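You operate a simulated robot arm through the tools that you are given. There is no shell and no other tool. Be economical: measure what you need, move in short steps, check, and stop when the job is done.

You run a simulated robot arm. Do the job below in one go: nothing can be reset, and whatever is moved stays where it is left.

TASK
Set insert three in the blue cradle and stone its burr off.
Fine: push the cradle jaw home before stoning; use the white stone and put it back. Set down upright: white stone. What is to be rubbed or washed off counts as gone when no trace of it is left.

It is judged by the outcome, as a careful person would: the job done as asked, and still so three seconds after it is handed in. It fails if anything else is knocked over, pushed out of place, dropped, spilled or broken.

THE ROBOT
A 6-joint arm with a four-finger gripper, fixed in place. Base frame: the origin is at the foot of the arm, x ahead of it, y to its left, z up. Units: mm, degrees, N and s.
Its first joint turns from -166.0 to 166.0 degrees. Payload 3.67 kg.
The tool frame sits at the grasp point between the pads (the TCP): z along the fingers, y along the line on which they close. The tips reach 28 mm beyond it. The gripper opens to 112 mm. The gripper's body begins 73 mm behind the TCP.
Orientation is told as [roll, pitch, yaw] about the base's x, y, z axes, in that order, counted from this pose: with the fingers straight down and closing along the base's y, the tool's x points along the base's -x, its y along +y and its z along -z.

THE INTERFACE
- The arm moves only by the tool send_rows. Its argument "targets" is a list of rows, each an object of numbers (a shift or turn left out is 0, a gripper value left out holds the last): "wx", "wy", "wz": the turn, a rotation vector about the tool's x, y, z in units of 8 degrees (1.0 is 8 degrees); "dx", "dy", "dz": the shift along the tool's x, y, z in units of 50 mm (1.0 is 50 mm); "gripper": the finger opening in mm, from 0 to 112. In form: [{"wx": .., "wy": .., "wz": .., "dx": .., "dy": .., "dz": .., "gripper": ..}, ...]. A call has 1 to 10 rows; each row shifts and turns the commanded pose from where the row before left it, along the tool's axes as they then stand. A call with a number of a shift or a turn outside -1 to 1 is refused whole. Rows are played at 5 a second. More than 50 mm and 8.6 degrees between two rows, or a gripper value outside its range, and nothing of the call is played. Where a pose cannot be reached the arm comes as near as it can. A force on the tool above 50 N (or 10 N above the force at the start of the call, whichever is more), or a blocked arm, ends the call early, and 0.2 s more pass. The fingers move at their own pace and stop on an object; they squeeze with about 37 N. The grip force told is the motor's: it shows also when the fingers shut on nothing. Time passes only in rows, and 0.2 s behind the last, so rows that do not move let the fingers close. The reply holds the time, the measured pose of the TCP, the force on the tool along the base axes, the opening and the grip force, in the units named above and with some noise, with the torque about the TCP (base axes, N m) and any sound that the robot's microphone picked up, and new pictures: "pictures" is both (left out), scene, wrist or none.
- Cameras (640 x 400 px; columns grow to the right, rows downward): "scene" is fixed at [402.1, 649.5, 1594.1]; the picture's right is [-0.91, -0.41, 0.00], its down [-0.30, 0.68, -0.67] and it looks along [0.27, -0.61, -0.74] (base axes); focal length 350 px, centre (320, 200). "wrist" rides on the gripper at [60, -18, -104] in the tool frame; the picture's right is [0.29, 0.96, 0.00], its down [-0.80, 0.24, -0.55] and it looks along [-0.53, 0.16, 0.83] (tool axes); focal length 234 px, centre (320, 200). There is no depth. A picture from a camera that has moved, and an enlarged one, comes with that camera's place and axes in the base frame and with its lens.
- enlarge(camera, box): a new picture of the part [left, top, right, bottom] of that camera's present view, enlarged. It takes no simulated time.
- close_job(): hands the job in; it is judged then, once.

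Work in short steps. Places have to be worked out from the pictures, the camera data and where the tool is seen: move nearer, look again, correct. Check each grasp and each placing, and mend what went wrong. You have 120 turns and 200 pictures in all, those below and enlarged ones among them. Open the gripper and draw the arm clear of the work before you hand the job in, unless the task says otherwise; then end with one line.

The tools are called as name(argument=value, ...) on one line, values as JSON. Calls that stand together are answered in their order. send_rows: Moves the arm, as the interface text tells. Its arguments: {"type":"object","properties":{"targets":{"type":"array","items":{"type":"object","properties":{"wx":{"type":"number"},"wy":{"type":"number"},"wz":{"type":"number"},"dx":{"type":"number"},"dy":{"type":"number"},"dz":{"type":"number"},"gripper":{"type":"number"}}}},"pictures":{"type":"string","enum":["both","scene","wrist","none"]}},"required":["targets"]} The other tools are called the same way: enlarge (camera, box) takes an enlarged picture of a part of a camera's view; close_job () hands the job in.

At the start:

```text
clock: 0.0
eef_pos: [473.6, 156.9, 1163.5]
ee_rot: [0.0, 0.0, -0.1]
wrist_force: [0.4, 0.4, 0.0]
torque: [0.05, -0.01, 0.03]
gripper_width: 112.1
grasp_force: 0.1
```

scene: 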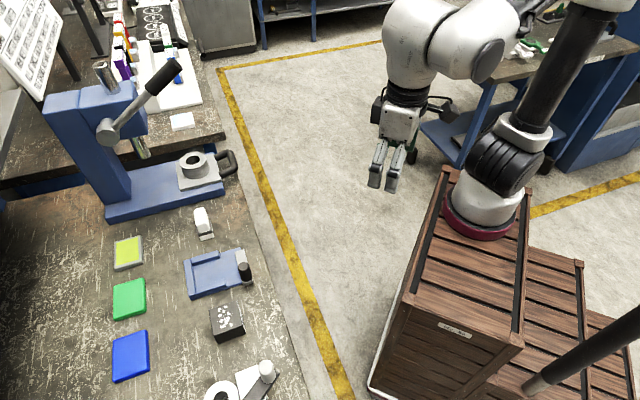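
wrist: 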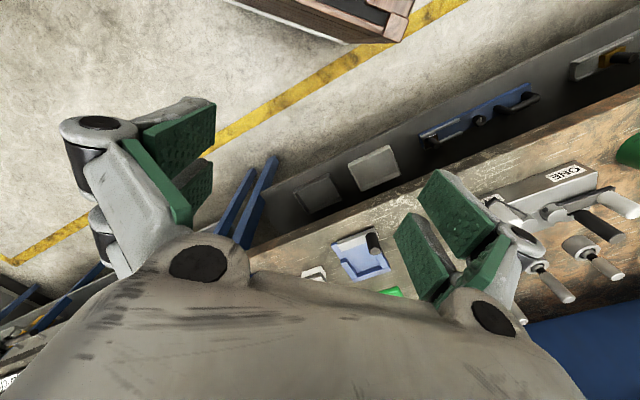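

The bench with the blue cradle is on the left of the scene picture. I enlarge it to identify the parts.

enlarge(camera="scene", box=[100, 190, 300, 315])

enlarge(camera="scene", box=[100, 290, 300, 400])

enlarge(camera="scene", box=[0, 0, 260, 200])

```text
3.20 times, centred on (200, 252) of scene
camera zoom: at [402.1, 649.5, 1594.1], right [-0.91, -0.41, 0.0], down [-0.3, 0.68, -0.67], along [0.27, -0.61, -0.74], focal length 1119 px, centre (704, 32)
```

zoom: 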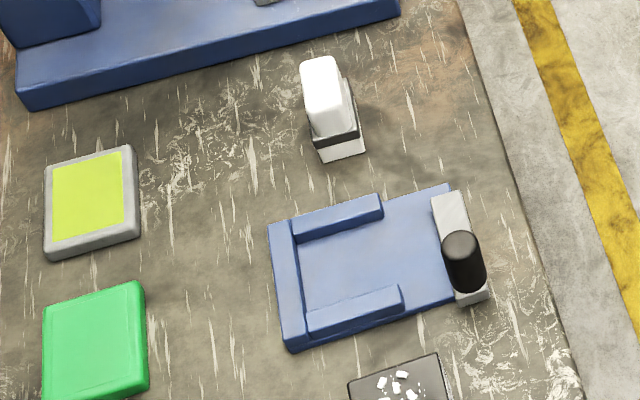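

```text
3.20 times, centred on (200, 345) of scene
camera zoom: at [402.1, 649.5, 1594.1], right [-0.91, -0.41, 0.0], down [-0.3, 0.68, -0.67], along [0.27, -0.61, -0.74], focal length 1119 px, centre (704, -264)
```

zoom: 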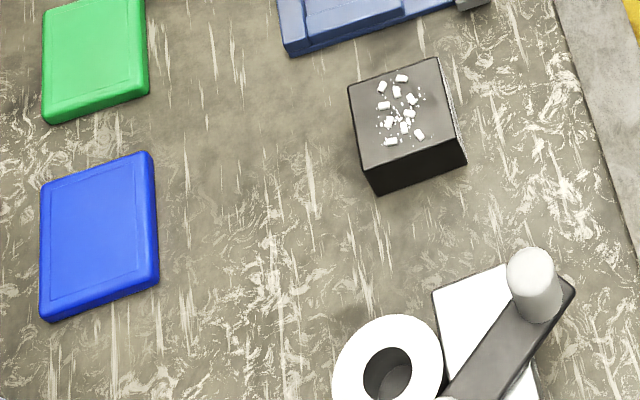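

```text
2.00 times, centred on (130, 100) of scene
camera zoom: at [402.1, 649.5, 1594.1], right [-0.91, -0.41, 0.0], down [-0.3, 0.68, -0.67], along [0.27, -0.61, -0.74], focal length 699 px, centre (700, 400)
```

zoom: 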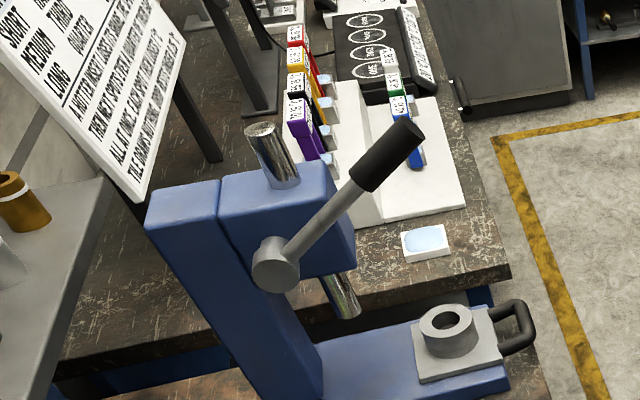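

Signs and tags are visible; I zoom in on them to find out what "insert three" is.

enlarge(camera="scene", box=[0, 0, 100, 100])

enlarge(camera="scene", box=[110, 0, 240, 80])

enlarge(camera="wrist", box=[280, 120, 640, 340])

```text
4.00 times, centred on (50, 50) of scene
camera zoom: at [402.1, 649.5, 1594.1], right [-0.91, -0.41, 0.0], down [-0.3, 0.68, -0.67], along [0.27, -0.61, -0.74], focal length 1398 px, centre (1400, 800)
```

zoom: 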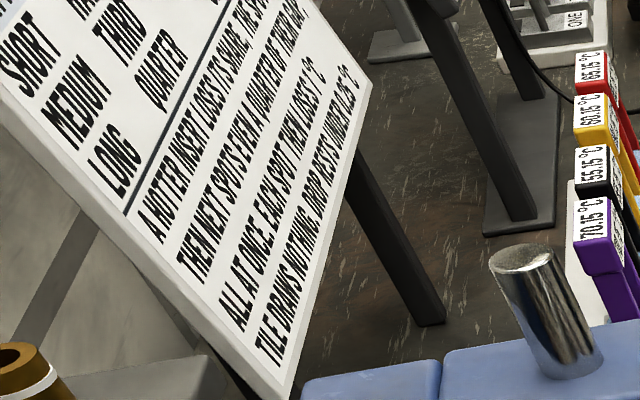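

```text
4.92 times, centred on (175, 40) of scene
camera zoom: at [402.1, 649.5, 1594.1], right [-0.91, -0.41, 0.0], down [-0.3, 0.68, -0.67], along [0.27, -0.61, -0.74], focal length 1721 px, centre (1034, 988)
```

zoom: 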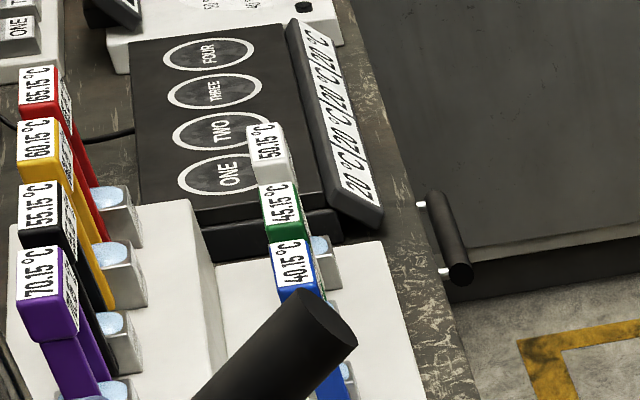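

```text
1.78 times, centred on (460, 230) of wrist
camera zoom: at [414.7, 138.8, 1265.0], right [-0.29, 0.96, 0.0], down [0.8, 0.24, 0.55], along [0.53, 0.16, -0.83], focal length 416 px, centre (71, 147)
```

zoom: 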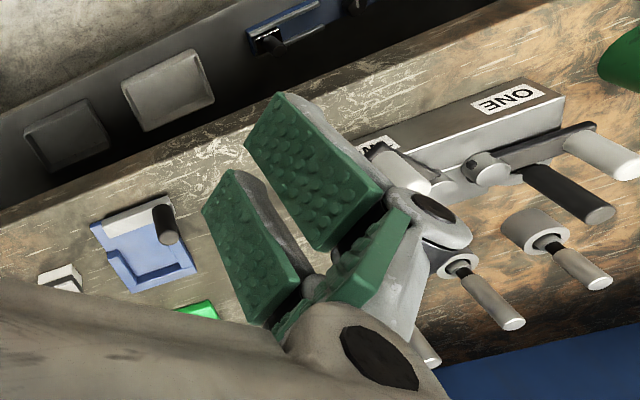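

The cradle works out at about (800, 360, 860), and the labelled boxes (ONE…) lie to the left (+y). I swing the arm left about the base to view them.

send_rows(targets=[{"wz": -0.625, "dx": 0.31, "dy": 0.81}, {"wz": -0.625, "dx": 0.31, "dy": 0.81}, {"wz": -0.625, "dx": 0.31, "dy": 0.81}, {"wz": -0.625, "dx": 0.31, "dy": 0.81}, {"wz": -0.625, "dx": 0.31, "dy": 0.81}, {"wz": -0.625, "dx": 0.31, "dy": 0.81}])

```text
clock: 1.4
eef_pos: [332.7, 371.8, 1162.0]
ee_rot: [0.1, 0.0, 29.9]
wrist_force: [-0.1, -0.5, 0.3]
torque: [0.08, 0.01, 0.02]
gripper_width: 111.9
grasp_force: 0.0
camera wrist: at [291.0, 326.2, 1266.1], right [-0.73, 0.68, 0.0], down [0.57, 0.61, 0.55], along [0.38, 0.4, -0.83], focal length 234 px, centre (320, 200)
```

scene: 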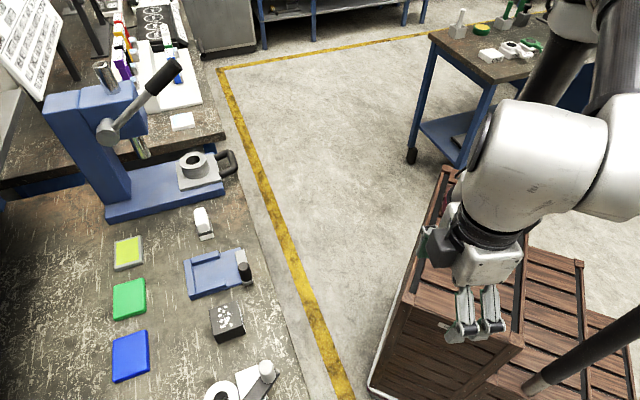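
wrist: 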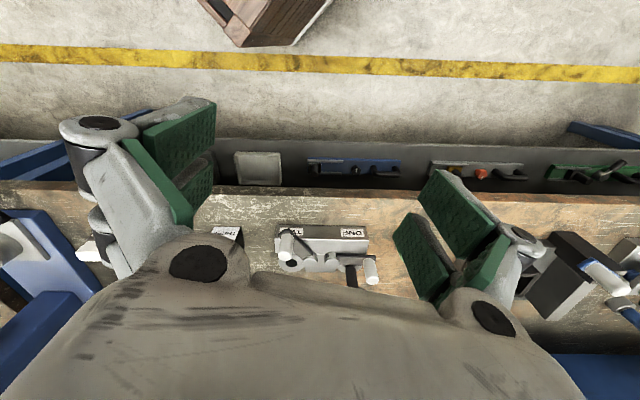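

enlarge(camera="wrist", box=[190, 130, 430, 300])

enlarge(camera="wrist", box=[480, 120, 640, 340])

```text
2.35 times, centred on (310, 215) of wrist
camera zoom: at [291.0, 326.2, 1266.1], right [-0.73, 0.68, 0.0], down [0.57, 0.61, 0.55], along [0.38, 0.4, -0.83], focal length 551 px, centre (344, 165)
```

zoom: 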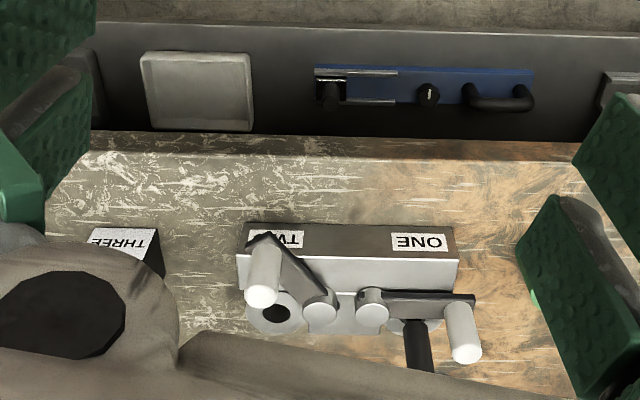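

```text
1.82 times, centred on (560, 230) of wrist
camera zoom: at [291.0, 326.2, 1266.1], right [-0.73, 0.68, 0.0], down [0.57, 0.61, 0.55], along [0.38, 0.4, -0.83], focal length 426 px, centre (-116, 146)
```

zoom: 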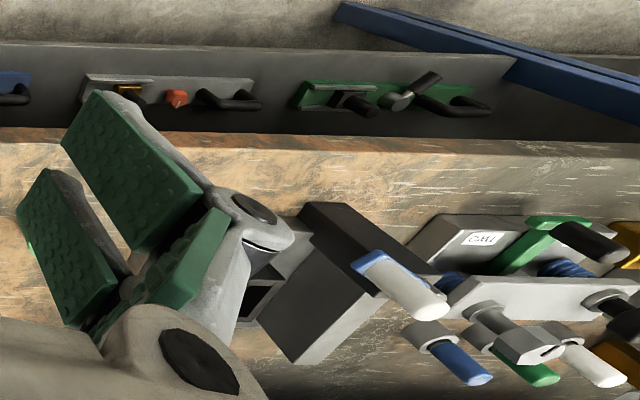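

The label THREE appears to belong to the black block with white specks beside the cradle (about (685, 436)). I move nearer to look at block, cradle and white stone.

send_rows(targets=[{"dx": -0.8, "dy": -0.42, "dz": 0.1}, {"dx": -0.8, "dy": -0.42, "dz": 0.1}, {"dx": -0.8, "dy": -0.42, "dz": 0.1}, {"dx": -0.8, "dy": -0.42, "dz": 0.1}, {"dx": -0.8, "dy": -0.42, "dz": 0.1}, {"dx": -0.8, "dy": -0.42, "dz": 0.1}, {"dx": -0.8, "dy": -0.42, "dz": 0.1}])

```text
clock: 3.0
eef_pos: [647.2, 385.4, 1128.3]
ee_rot: [0.0, 0.0, 30.0]
wrist_force: [-0.7, 0.9, 0.4]
torque: [-0.01, -0.07, 0.02]
gripper_width: 112.0
grasp_force: 0.0
camera wrist: at [605.5, 339.6, 1230.5], right [-0.73, 0.68, 0.0], down [0.57, 0.61, 0.55], along [0.38, 0.4, -0.83], focal length 234 px, centre (320, 200)
```

scene: 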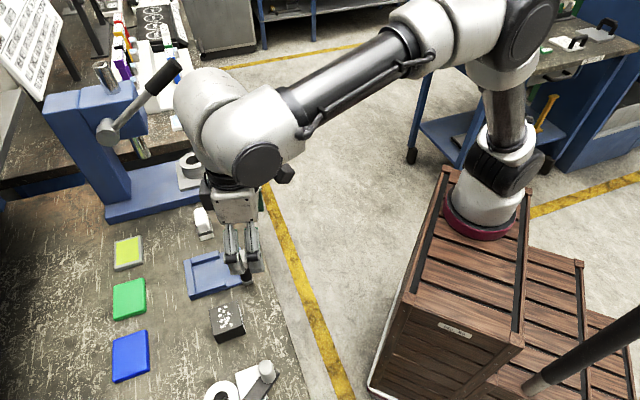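
wrist: 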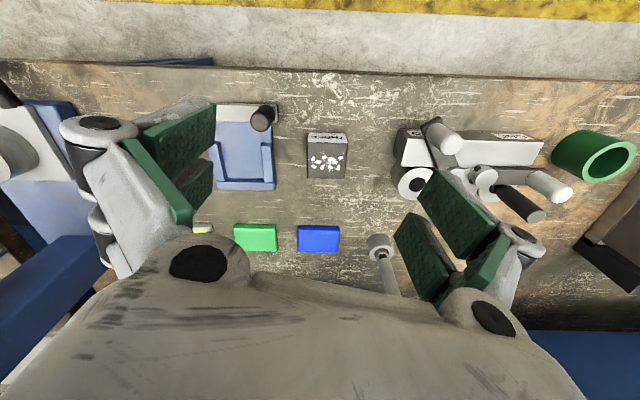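

enlarge(camera="wrist", box=[190, 80, 390, 260])

enlarge(camera="wrist", box=[370, 90, 640, 270])

```text
2.22 times, centred on (290, 170) of wrist
camera zoom: at [605.5, 339.6, 1230.5], right [-0.73, 0.68, 0.0], down [0.57, 0.61, 0.55], along [0.38, 0.4, -0.83], focal length 520 px, centre (387, 267)
```

zoom: 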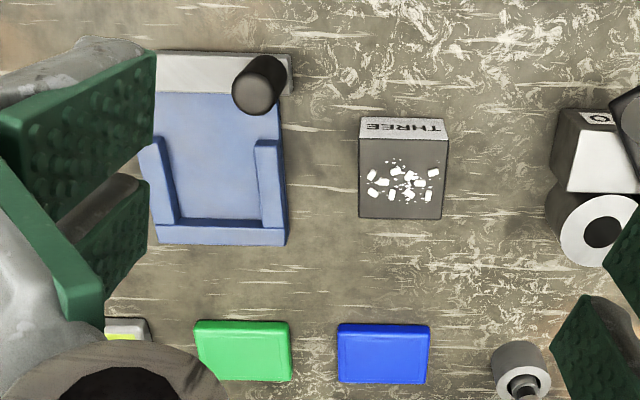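

```text
2.22 times, centred on (505, 180) of wrist
camera zoom: at [605.5, 339.6, 1230.5], right [-0.73, 0.68, 0.0], down [0.57, 0.61, 0.55], along [0.38, 0.4, -0.83], focal length 520 px, centre (-91, 244)
```

zoom: 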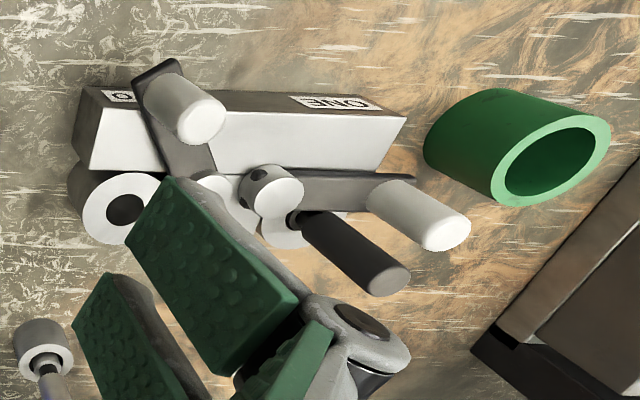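

Insert three is the black block with the white burr on top, label facing the robot; the bench is yawed about 46.5° and the jaw (grey bar with black knob) sits on the robot side of the cradle. I align yaw to the bench and come closer.

send_rows(targets=[{"wz": -0.69}, {"wz": -0.69}, {"wz": -0.69}, {"dx": -0.569, "dy": -0.406, "dz": 0.52}, {"dx": -0.569, "dy": -0.406, "dz": 0.52}, {"dx": -0.569, "dy": -0.406, "dz": 0.52}, {}])

```text
clock: 4.6
eef_pos: [751.1, 404.2, 1049.0]
ee_rot: [0.1, 0.0, 46.7]
wrist_force: [-0.1, -0.2, 0.2]
torque: [0.0, 0.0, -0.02]
gripper_width: 112.0
grasp_force: 0.0
camera wrist: at [724.0, 348.4, 1152.0], right [-0.89, 0.45, 0.0], down [0.37, 0.74, 0.55], along [0.25, 0.5, -0.83], focal length 234 px, centre (320, 200)
```

scene: 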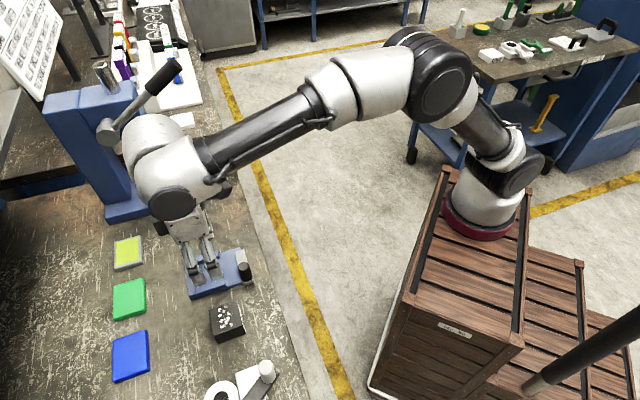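
wrist: 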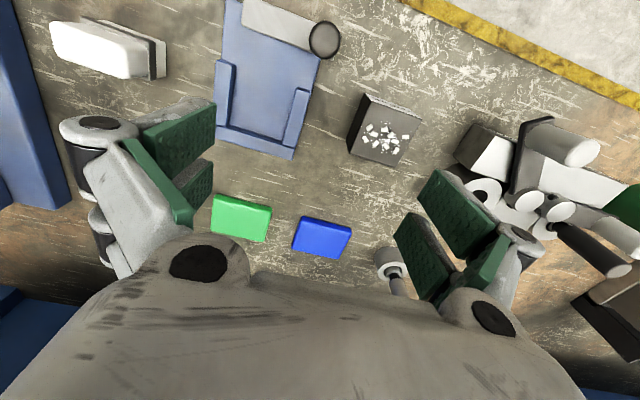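

enlarge(camera="wrist", box=[200, 0, 440, 170])

enlarge(camera="wrist", box=[30, 0, 190, 110])

```text
2.35 times, centred on (320, 85) of wrist
camera zoom: at [724.0, 348.4, 1152.0], right [-0.89, 0.45, 0.0], down [0.37, 0.74, 0.55], along [0.25, 0.5, -0.83], focal length 551 px, centre (320, 471)
```

zoom: 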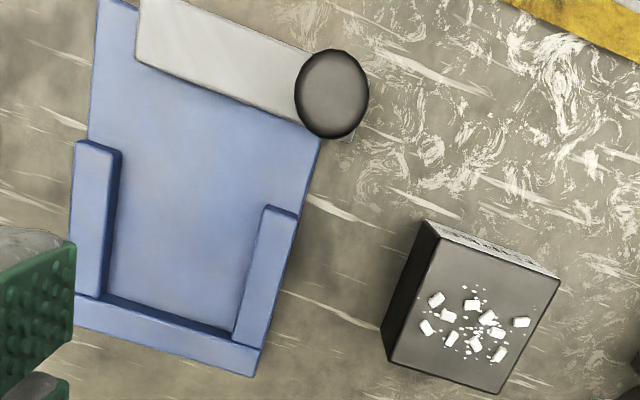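

```text
3.64 times, centred on (110, 55) of wrist
camera zoom: at [724.0, 348.4, 1152.0], right [-0.89, 0.45, 0.0], down [0.37, 0.74, 0.55], along [0.25, 0.5, -0.83], focal length 852 px, centre (1084, 727)
```

zoom: 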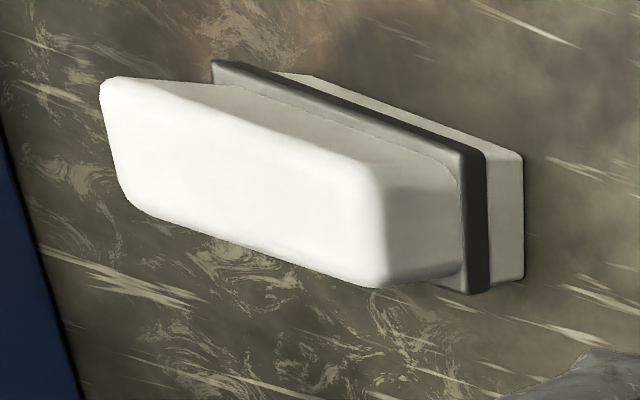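

Estimates: bench z≈849; insert three ≈60×60×46 mm at (699, 457), yaw ≈46.5°; cradle slot ≈70 mm wide; white stone ≈(896, 262), ~35×66 base, ~62 tall. I move over the insert to refine.

send_rows(targets=[{"dx": -0.026, "dy": 0.739, "dz": 0.49}, {"dx": -0.026, "dy": 0.739, "dz": 0.49}, {}], pictures="both")

```text
clock: 5.4
eef_pos: [699.2, 457.1, 1000.6]
ee_rot: [-0.1, 0.0, 46.6]
wrist_force: [0.1, 0.9, 0.0]
torque: [-0.01, 0.01, 0.01]
gripper_width: 112.2
grasp_force: 0.0
camera wrist: at [671.2, 401.3, 1103.0], right [-0.89, 0.45, 0.0], down [0.37, 0.74, 0.55], along [0.25, 0.5, -0.83], focal length 234 px, centre (320, 200)
```

scene: 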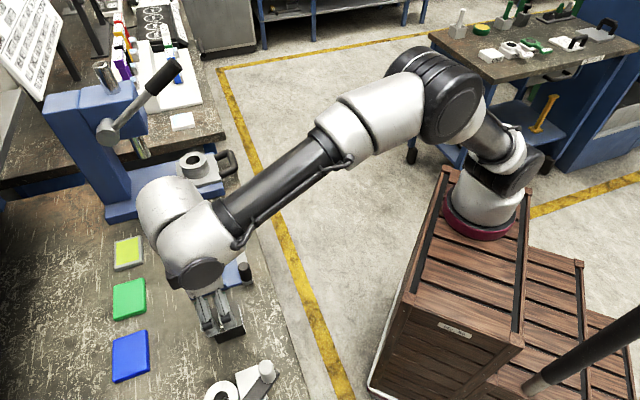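
wrist: 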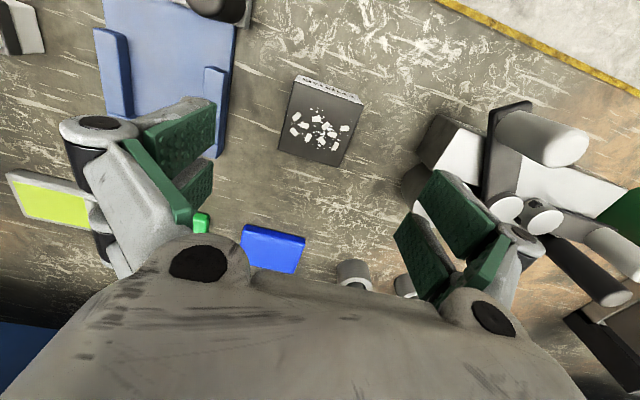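

enlarge(camera="wrist", box=[240, 50, 400, 180])

```text
3.08 times, centred on (320, 115) of wrist
camera zoom: at [671.2, 401.3, 1103.0], right [-0.89, 0.45, 0.0], down [0.37, 0.74, 0.55], along [0.25, 0.5, -0.83], focal length 720 px, centre (320, 462)
```

zoom: 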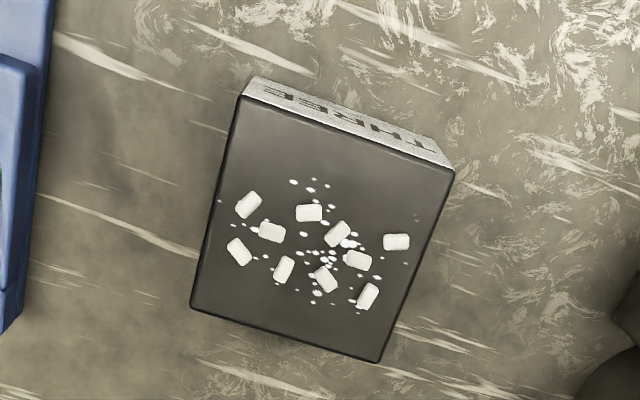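

The insert centre comes out at (699.5, 456.5), yaw ≈46°. I descend to TCP z≈901 so the tips overlap its top ~22 mm, then close.

send_rows(targets=[{"dz": 0.66, "wz": 0.06}, {"dz": 0.66}, {"dz": 0.66}, {}, {"gripper": 50}, {"gripper": 50}, {"gripper": 50}])

```text
clock: 7.0
eef_pos: [698.2, 456.5, 901.9]
ee_rot: [0.0, -0.1, 46.0]
wrist_force: [6.1, -3.9, 4.9]
torque: [0.08, -0.31, -0.04]
gripper_width: 60.0
grasp_force: 36.8
camera wrist: at [670.4, 401.5, 1003.9], right [-0.89, 0.46, 0.0], down [0.38, 0.74, 0.56], along [0.25, 0.49, -0.83], focal length 234 px, centre (320, 200)
```

scene: 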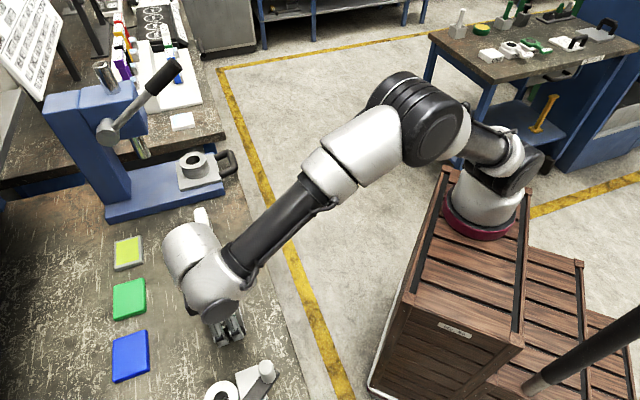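
wrist: 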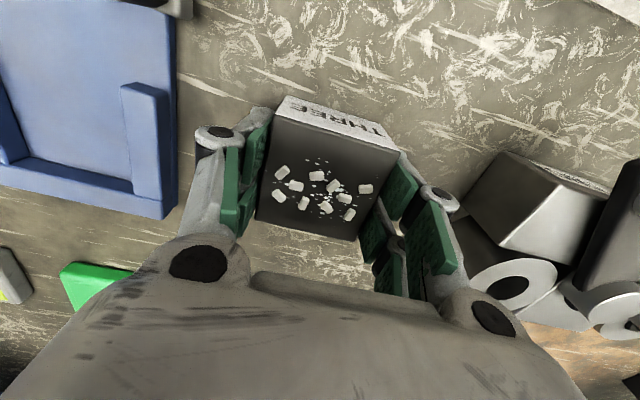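

Gripped at 60 mm. I lift it 80 mm straight up.

send_rows(targets=[{"dz": -0.5}, {"dz": -0.6}, {"dz": -0.6}, {}])

```text
clock: 8.0
eef_pos: [698.6, 456.5, 985.4]
ee_rot: [0.0, 0.0, 46.2]
wrist_force: [0.0, 0.3, -11.8]
torque: [0.0, -0.01, 0.01]
gripper_width: 59.8
grasp_force: 36.0
camera wrist: at [670.8, 401.0, 1088.4], right [-0.89, 0.46, 0.0], down [0.38, 0.74, 0.55], along [0.25, 0.49, -0.83], focal length 234 px, centre (320, 200)
```

scene: 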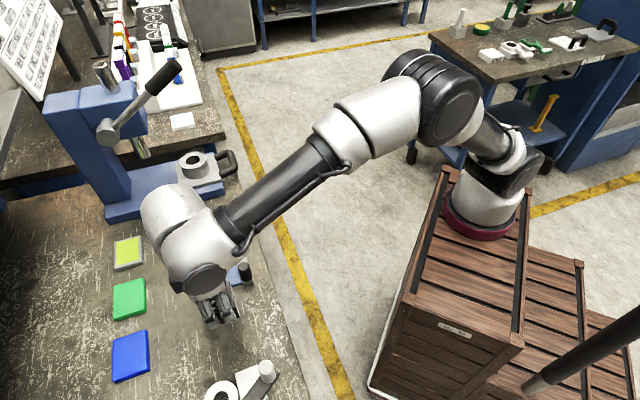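
wrist: 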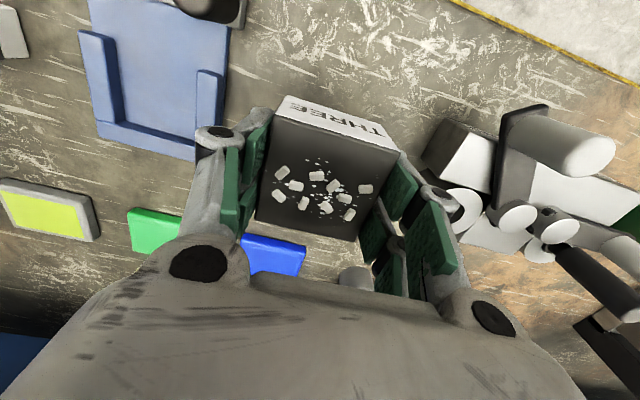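

Now I shift sideways (−y tool) toward the cradle at height, stopping in front of the slot line to look.

send_rows(targets=[{"dy": -0.7}, {"dy": -0.7}, {"dy": -0.7}, {"dy": -0.7}, {}])

```text
clock: 9.2
eef_pos: [799.5, 359.8, 984.8]
ee_rot: [0.1, 0.0, 46.1]
wrist_force: [0.7, 0.6, -12.9]
torque: [0.05, -0.01, -0.01]
gripper_width: 59.8
grasp_force: 37.0
camera wrist: at [772.1, 304.0, 1087.4], right [-0.89, 0.46, 0.0], down [0.38, 0.74, 0.55], along [0.25, 0.49, -0.83], focal length 234 px, centre (320, 200)
```

scene: 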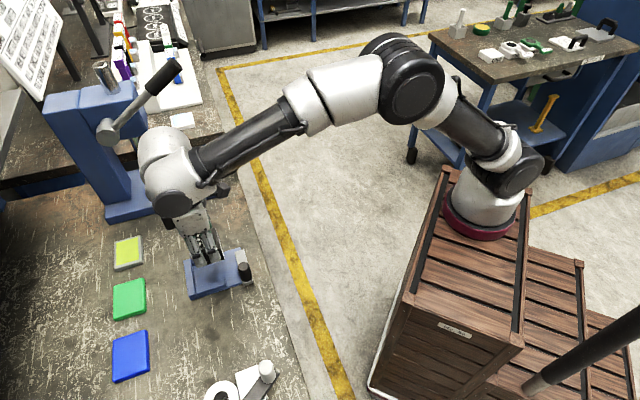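
wrist: 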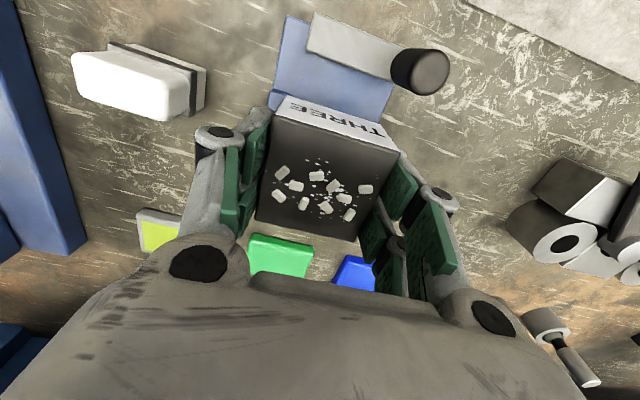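

The block hides the slot from here; I back off 85 mm to +l to measure the slot with a zoom.

send_rows(targets=[{"dy": 0.85}, {"dy": 0.85}, {}], pictures="none")

enlarge(camera="wrist", box=[120, 0, 320, 160])

```text
clock: 10.0
eef_pos: [738.3, 418.3, 985.9]
ee_rot: [-0.1, 0.0, 46.1]
wrist_force: [-0.5, -0.2, -12.9]
torque: [-0.01, 0.0, -0.04]
gripper_width: 59.9
grasp_force: 36.9
```

```text
2.50 times, centred on (220, 80) of wrist
camera zoom: at [711.2, 362.7, 1088.7], right [-0.89, 0.46, 0.0], down [0.38, 0.74, 0.55], along [0.25, 0.49, -0.83], focal length 585 px, centre (570, 500)
```

zoom: 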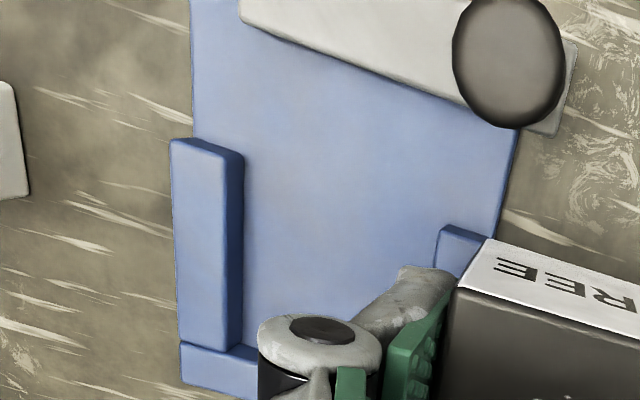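

Slot: rails' inner faces at l≈−364 and −294 (70 mm), rails d≈798–866, bed z≈858, rail tops ≈868. I go to (812, 369) and lower to z≈933 for a check.

send_rows(targets=[{"dx": -0.157, "dy": -0.87}, {"dx": -0.157, "dy": -0.87}, {"dz": 0.5}, {"dz": 0.5}, {}])

enlarge(camera="scene", box=[160, 200, 270, 310])

```text
clock: 11.2
eef_pos: [811.4, 368.9, 935.0]
ee_rot: [0.0, 0.1, 46.2]
wrist_force: [0.2, -0.2, -12.5]
torque: [-0.01, -0.02, 0.05]
gripper_width: 60.1
grasp_force: 37.3
camera wrist: at [784.1, 314.3, 1037.8], right [-0.89, 0.46, 0.0], down [0.38, 0.74, 0.55], along [0.25, 0.49, -0.83], focal length 234 px, centre (320, 200)
```

scene: 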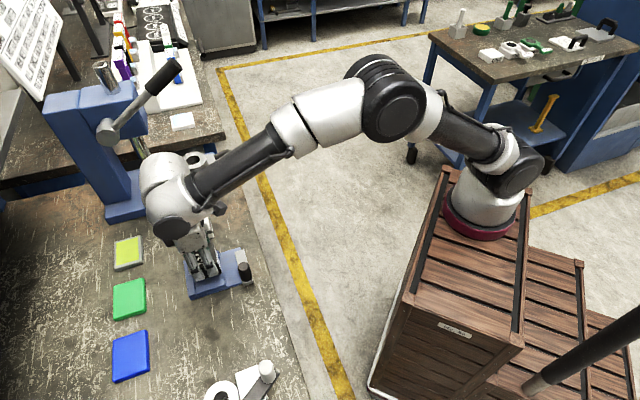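
wrist: 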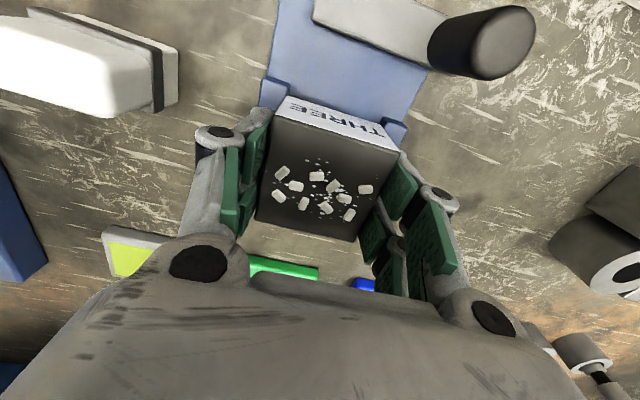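

```text
3.64 times, centred on (215, 255) of scene
camera zoom: at [402.1, 649.5, 1594.1], right [-0.91, -0.41, 0.0], down [-0.3, 0.68, -0.67], along [0.27, -0.61, -0.74], focal length 1271 px, centre (702, 0)
```

zoom: 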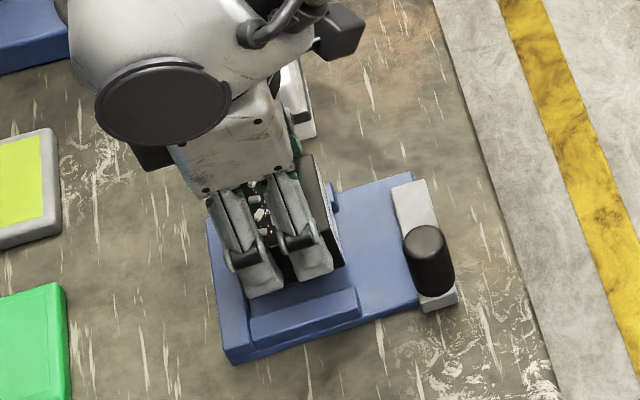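

enlarge(camera="wrist", box=[240, 50, 440, 175])

```text
3.20 times, centred on (340, 112) of wrist
camera zoom: at [784.1, 314.3, 1037.8], right [-0.89, 0.46, 0.0], down [0.38, 0.74, 0.55], along [0.25, 0.49, -0.83], focal length 749 px, centre (256, 480)
```

zoom: 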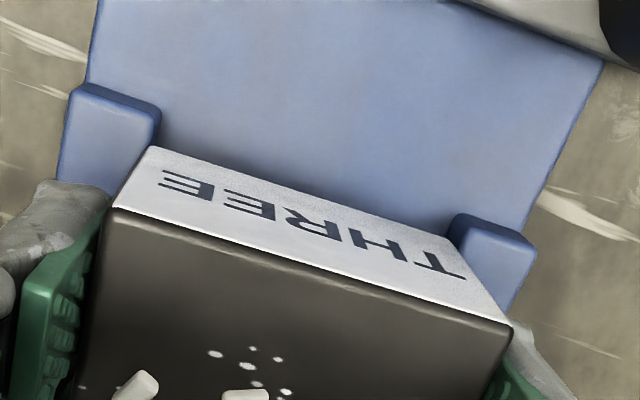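

Block sits centred in the slot within ~1 mm and ~4 mm clear of the back wall. I lower it in small steps to feel the bed.

send_rows(targets=[{"dx": 0.02, "dy": 0.02, "dz": 0.2}, {"dz": 0.18}, {"dz": 0.04}, {}])

```text
clock: 12.2
eef_pos: [809.7, 369.3, 913.1]
ee_rot: [0.1, -0.1, 46.1]
wrist_force: [0.3, -0.2, -11.6]
torque: [-0.01, 0.02, -0.04]
gripper_width: 60.0
grasp_force: 36.9
camera wrist: at [782.7, 314.4, 1017.0], right [-0.89, 0.46, 0.0], down [0.38, 0.74, 0.55], along [0.25, 0.49, -0.83], focal length 234 px, centre (320, 200)
```

scene: 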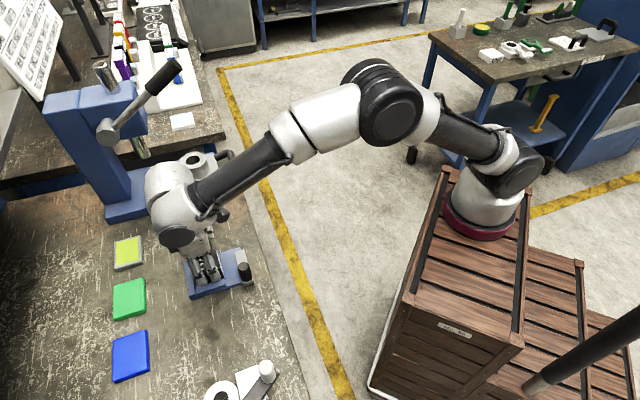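
wrist: 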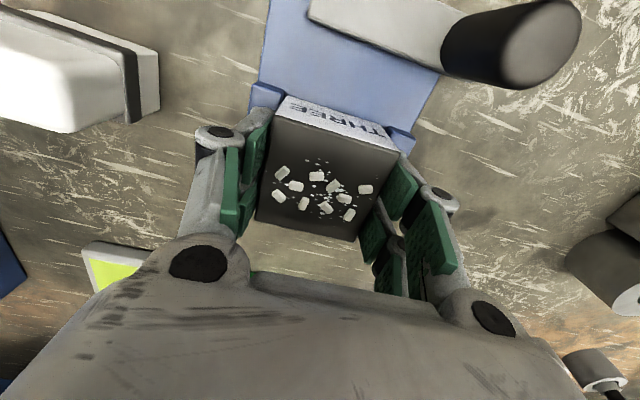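

No contact yet; I continue down 1 mm at a time.

send_rows(targets=[{"dz": 0.02}, {"dz": 0.02}, {}], pictures="none")

send_rows(targets=[{"dz": 0.02}, {"dz": 0.02}, {}], pictures="none")

enlarge(camera="wrist", box=[240, 50, 440, 175])

```text
clock: 13.0
eef_pos: [811.4, 370.7, 911.8]
ee_rot: [0.1, 0.0, 46.0]
wrist_force: [0.3, 0.1, -12.4]
torque: [-0.01, -0.02, 0.01]
gripper_width: 59.8
grasp_force: 37.5
```

```text
clock: 13.8
eef_pos: [810.5, 369.2, 910.3]
ee_rot: [0.1, 0.0, 46.1]
wrist_force: [-1.5, 0.1, -12.4]
torque: [0.05, 0.01, 0.03]
gripper_width: 59.8
grasp_force: 37.0
```

```text
3.20 times, centred on (340, 112) of wrist
camera zoom: at [782.8, 314.5, 1013.4], right [-0.89, 0.46, 0.0], down [0.38, 0.74, 0.55], along [0.25, 0.49, -0.83], focal length 749 px, centre (256, 480)
```

zoom: 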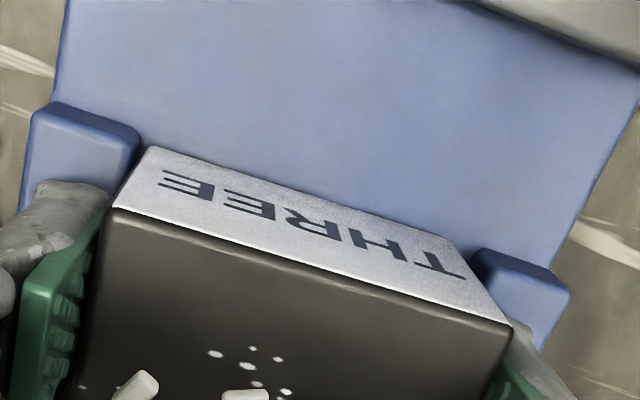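

Left gap looks ~1 mm and right ~3.5 mm, so I nudge 1 mm to +l and continue lowering.

send_rows(targets=[{"dy": 0.025}, {"dz": 0.02}, {"dz": 0.02}, {}], pictures="none")

send_rows(targets=[{"dz": 0.02}, {"dz": 0.02}, {}], pictures="none")

send_rows(targets=[{"dz": 0.02}, {"dz": 0.02}, {}], pictures="wrist")

```text
clock: 14.8
eef_pos: [808.7, 370.4, 909.2]
ee_rot: [0.0, 0.0, 46.0]
wrist_force: [-1.5, 0.2, -6.4]
torque: [0.01, -0.19, 0.04]
gripper_width: 59.8
grasp_force: 37.4
```

```text
clock: 15.6
eef_pos: [810.1, 369.9, 908.9]
ee_rot: [-0.1, -0.2, 46.2]
wrist_force: [-0.7, 0.5, 17.7]
torque: [-0.45, 0.52, -0.06]
gripper_width: 60.0
grasp_force: 37.3
```

```text
clock: 16.4
eef_pos: [808.5, 372.6, 906.8]
ee_rot: [0.1, -0.2, 46.0]
wrist_force: [4.7, 3.0, 30.4]
torque: [-0.14, 0.22, -0.03]
gripper_width: 60.0
grasp_force: 37.3
camera wrist: at [781.7, 315.0, 1009.9], right [-0.89, 0.46, 0.0], down [0.38, 0.74, 0.56], along [0.26, 0.5, -0.83], focal length 234 px, centre (320, 200)
```

wrist: 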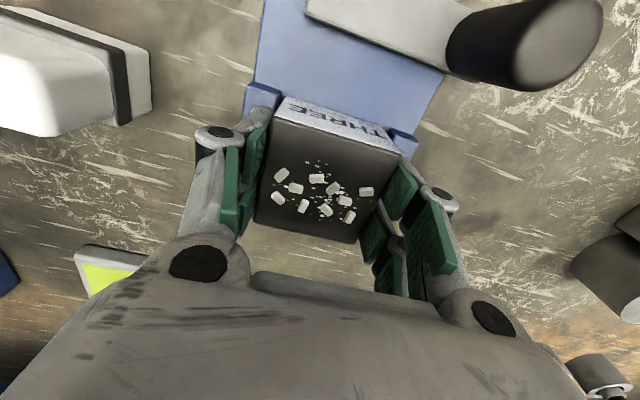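

Contact at z≈909, matching the bed height. I relieve the pressure, open and rise to check.

send_rows(targets=[{"dz": -0.04}, {"gripper": 90}, {"gripper": 90}, {"dz": -0.8}, {"dz": -0.8}, {"dx": 0.6, "dz": -0.3}, {"dx": 0.6}, {}])

enlarge(camera="wrist", box=[220, 80, 440, 240])

```text
clock: 18.2
eef_pos: [768.0, 328.3, 1002.8]
ee_rot: [0.0, -0.1, 46.0]
wrist_force: [-0.3, -0.4, -1.1]
torque: [0.01, 0.0, -0.02]
gripper_width: 89.9
grasp_force: 0.0
camera wrist: at [740.8, 272.1, 1105.2], right [-0.89, 0.46, 0.0], down [0.38, 0.74, 0.55], along [0.25, 0.49, -0.83], focal length 234 px, centre (320, 200)
```

scene: 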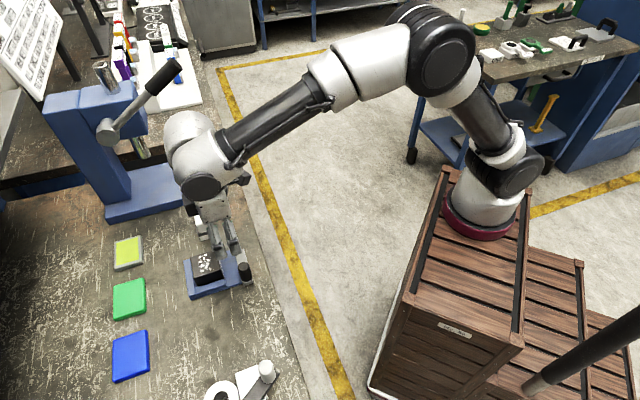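
wrist: 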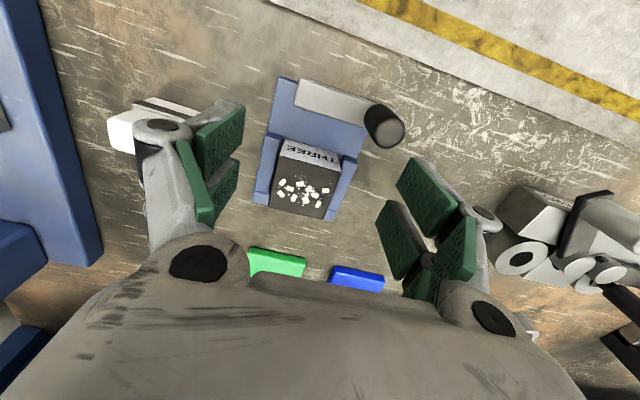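

```text
2.50 times, centred on (330, 160) of wrist
camera zoom: at [740.8, 272.1, 1105.2], right [-0.89, 0.46, 0.0], down [0.38, 0.74, 0.55], along [0.25, 0.49, -0.83], focal length 585 px, centre (295, 300)
```

zoom: 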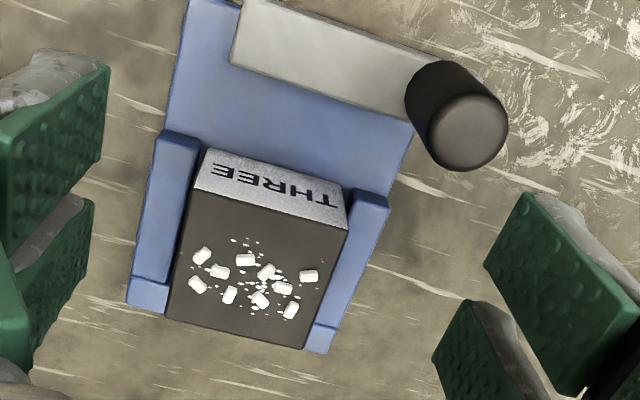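

The insert is seated between the rails. Now the jaw: bar spans d≈738–762; I close the fingers, go behind it (d≈712) and lower to tip z≈863.

send_rows(targets=[{"dx": 0.571, "gripper": 0}, {"dx": 0.571}, {}, {"dz": 0.75}, {"dz": 0.75}, {"dz": 0.72}, {}])

enlarge(camera="scene", box=[160, 200, 290, 310])

```text
clock: 19.8
eef_pos: [728.1, 287.2, 892.0]
ee_rot: [0.0, 0.0, 46.1]
wrist_force: [-0.9, 0.0, -0.7]
torque: [0.0, 0.02, 0.02]
gripper_width: 0.2
grasp_force: 35.7
camera wrist: at [700.2, 231.4, 994.0], right [-0.89, 0.46, 0.0], down [0.38, 0.74, 0.55], along [0.25, 0.49, -0.83], focal length 234 px, centre (320, 200)
```

scene: 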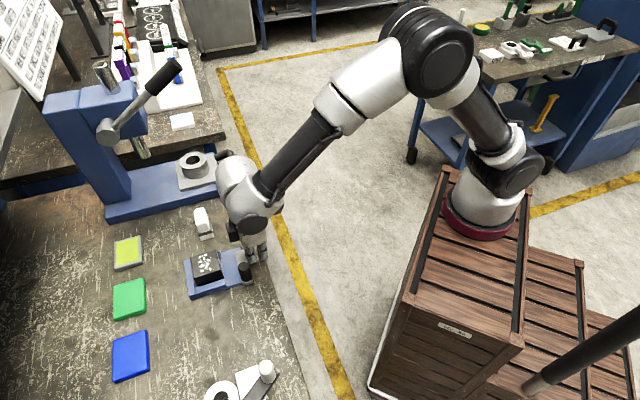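
wrist: 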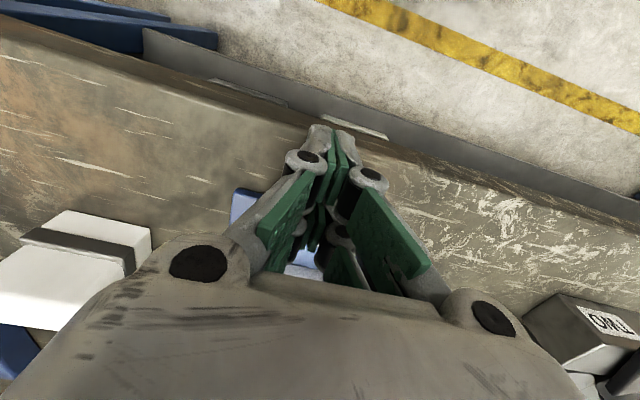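

```text
3.64 times, centred on (225, 255) of scene
camera zoom: at [402.1, 649.5, 1594.1], right [-0.91, -0.41, 0.0], down [-0.3, 0.68, -0.67], along [0.27, -0.61, -0.74], focal length 1271 px, centre (666, 0)
```

zoom: 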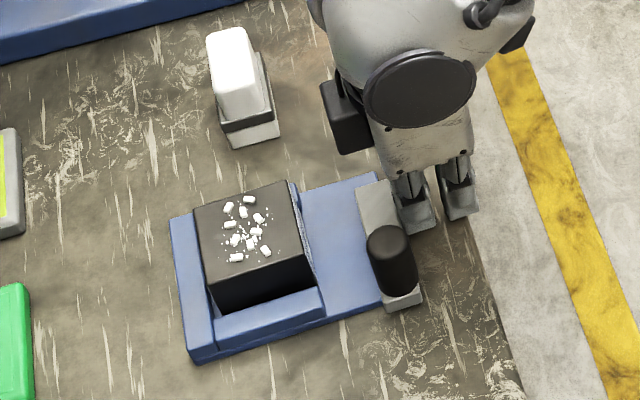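

Fingers are behind the jaw bar. I push along +d in steps.

send_rows(targets=[{"dx": -0.2}, {"dx": -0.2}, {"dx": -0.15}, {"dx": -0.15}, {"dx": -0.15}, {}])

enlarge(camera="scene", box=[160, 200, 290, 310])

```text
clock: 20.4
eef_pos: [732.6, 291.8, 889.4]
ee_rot: [0.2, 1.0, 45.9]
wrist_force: [-9.9, -10.8, 2.3]
torque: [-0.23, 0.18, -0.14]
gripper_width: 0.0
grasp_force: 35.7
stopped in row 2: the force on the tool passed its limit at 65 N (the readings are from after the stop); the commanded pose is now the measured one
camera wrist: at [707.5, 238.2, 993.1], right [-0.89, 0.46, 0.01], down [0.39, 0.75, 0.54], along [0.24, 0.48, -0.84], focal length 234 px, centre (320, 200)
```

scene: 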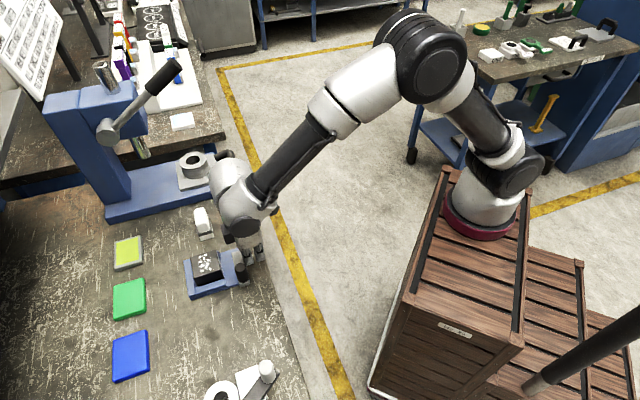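
wrist: 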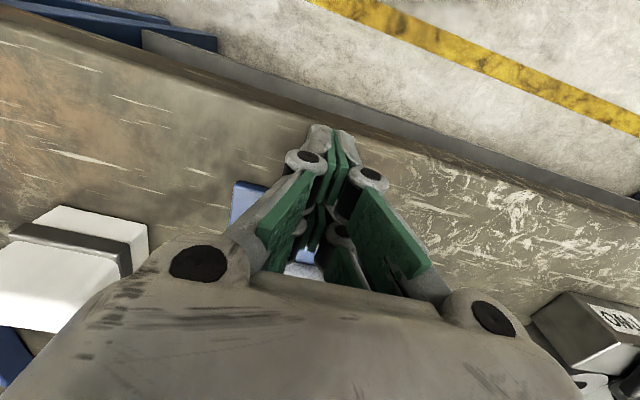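

```text
3.64 times, centred on (225, 255) of scene
camera zoom: at [402.1, 649.5, 1594.1], right [-0.91, -0.41, 0.0], down [-0.3, 0.68, -0.67], along [0.27, -0.61, -0.74], focal length 1271 px, centre (666, 0)
```

zoom: 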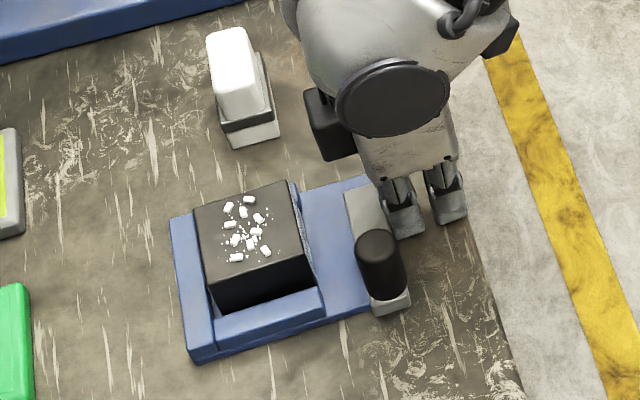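

The jaw slides (cradle itself unmoved); the stop was an impact spike. I push on in gentler steps.

send_rows(targets=[{"dx": -0.05}, {"dx": -0.05}, {"dx": -0.05}, {"dx": -0.05}, {"dx": -0.05}, {"dx": -0.05}], pictures="none")

enlarge(camera="scene", box=[160, 200, 290, 310])

```text
clock: 20.9
eef_pos: [734.5, 293.1, 887.7]
ee_rot: [0.1, 1.8, 45.9]
wrist_force: [-10.0, -10.6, 3.2]
torque: [-0.15, 0.06, -0.15]
gripper_width: 0.0
grasp_force: 36.4
stopped in row 2: the force on the tool passed its limit at 54 N (the readings are from after the stop); the commanded pose is now the measured one
```

```text
3.64 times, centred on (225, 255) of scene
camera zoom: at [402.1, 649.5, 1594.1], right [-0.91, -0.41, 0.0], down [-0.3, 0.68, -0.67], along [0.27, -0.61, -0.74], focal length 1271 px, centre (666, 0)
```

zoom: 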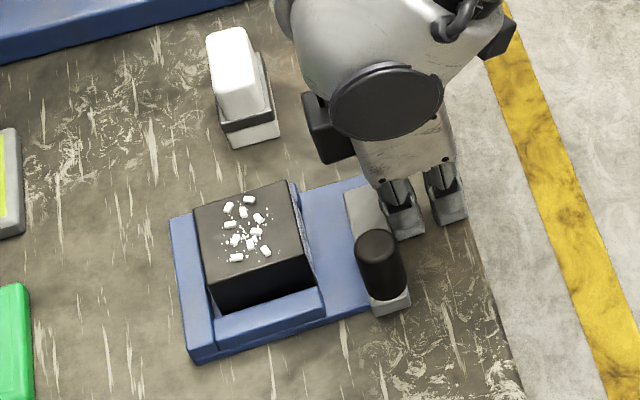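

The bar has moved ~9 mm but the fingers now meet something firm. I back off and up to look at what is there.

send_rows(targets=[{"dx": 0.3, "wy": 0.1}, {"dz": -0.8, "wy": 0.1}, {"dz": -0.8}, {"dz": -0.8, "dx": -0.4}, {}])

enlarge(camera="wrist", box=[230, 60, 430, 220])

enlarge(camera="scene", box=[210, 230, 270, 290])

```text
clock: 22.1
eef_pos: [741.8, 299.4, 1006.1]
ee_rot: [0.2, 3.2, 45.9]
wrist_force: [-0.7, 0.9, -0.2]
torque: [0.01, 0.03, 0.0]
gripper_width: 0.1
grasp_force: 35.9
camera wrist: at [719.1, 249.0, 1113.9], right [-0.89, 0.46, 0.02], down [0.4, 0.76, 0.51], along [0.22, 0.46, -0.86], focal length 234 px, centre (320, 200)
```

scene: 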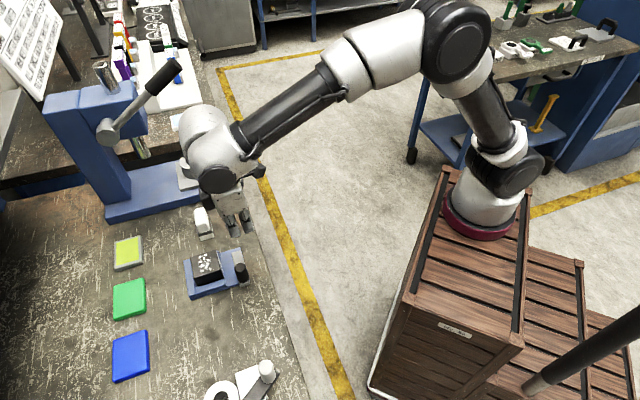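
wrist: 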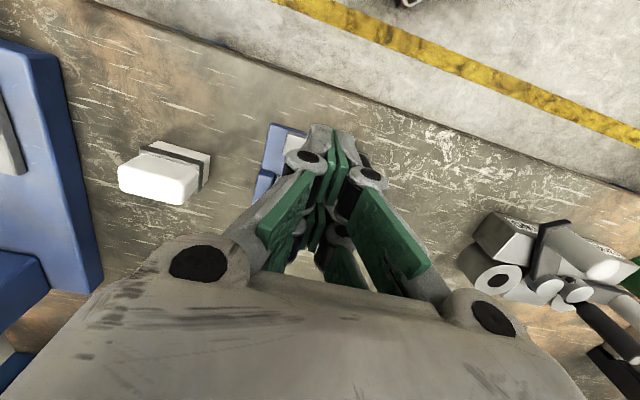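

```text
2.50 times, centred on (330, 140) of wrist
camera zoom: at [719.1, 249.0, 1113.9], right [-0.89, 0.46, 0.02], down [0.4, 0.76, 0.51], along [0.22, 0.46, -0.86], focal length 585 px, centre (295, 350)
```

zoom: 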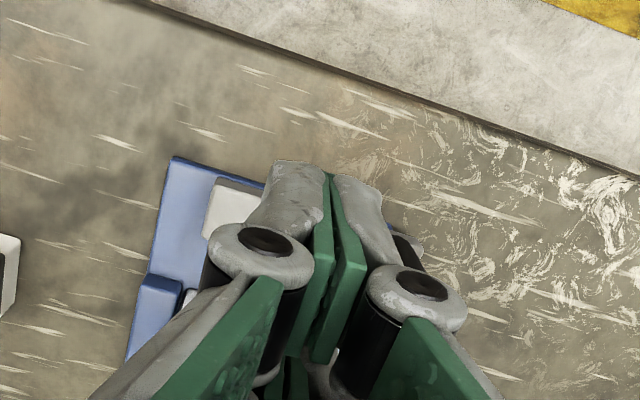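

```text
6.67 times, centred on (240, 260) of scene
camera zoom: at [402.1, 649.5, 1594.1], right [-0.91, -0.41, 0.0], down [-0.3, 0.68, -0.67], along [0.27, -0.61, -0.74], focal length 2331 px, centre (853, -200)
```

zoom: 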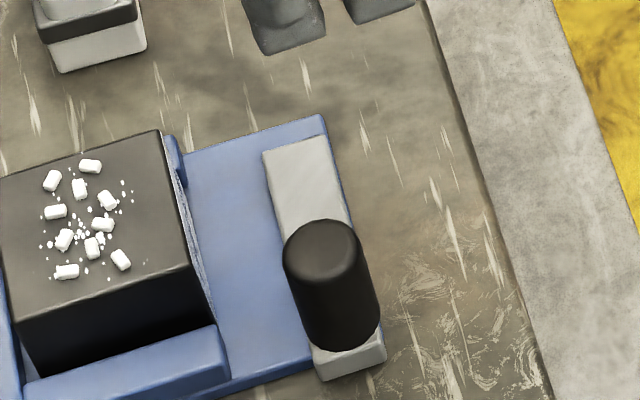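

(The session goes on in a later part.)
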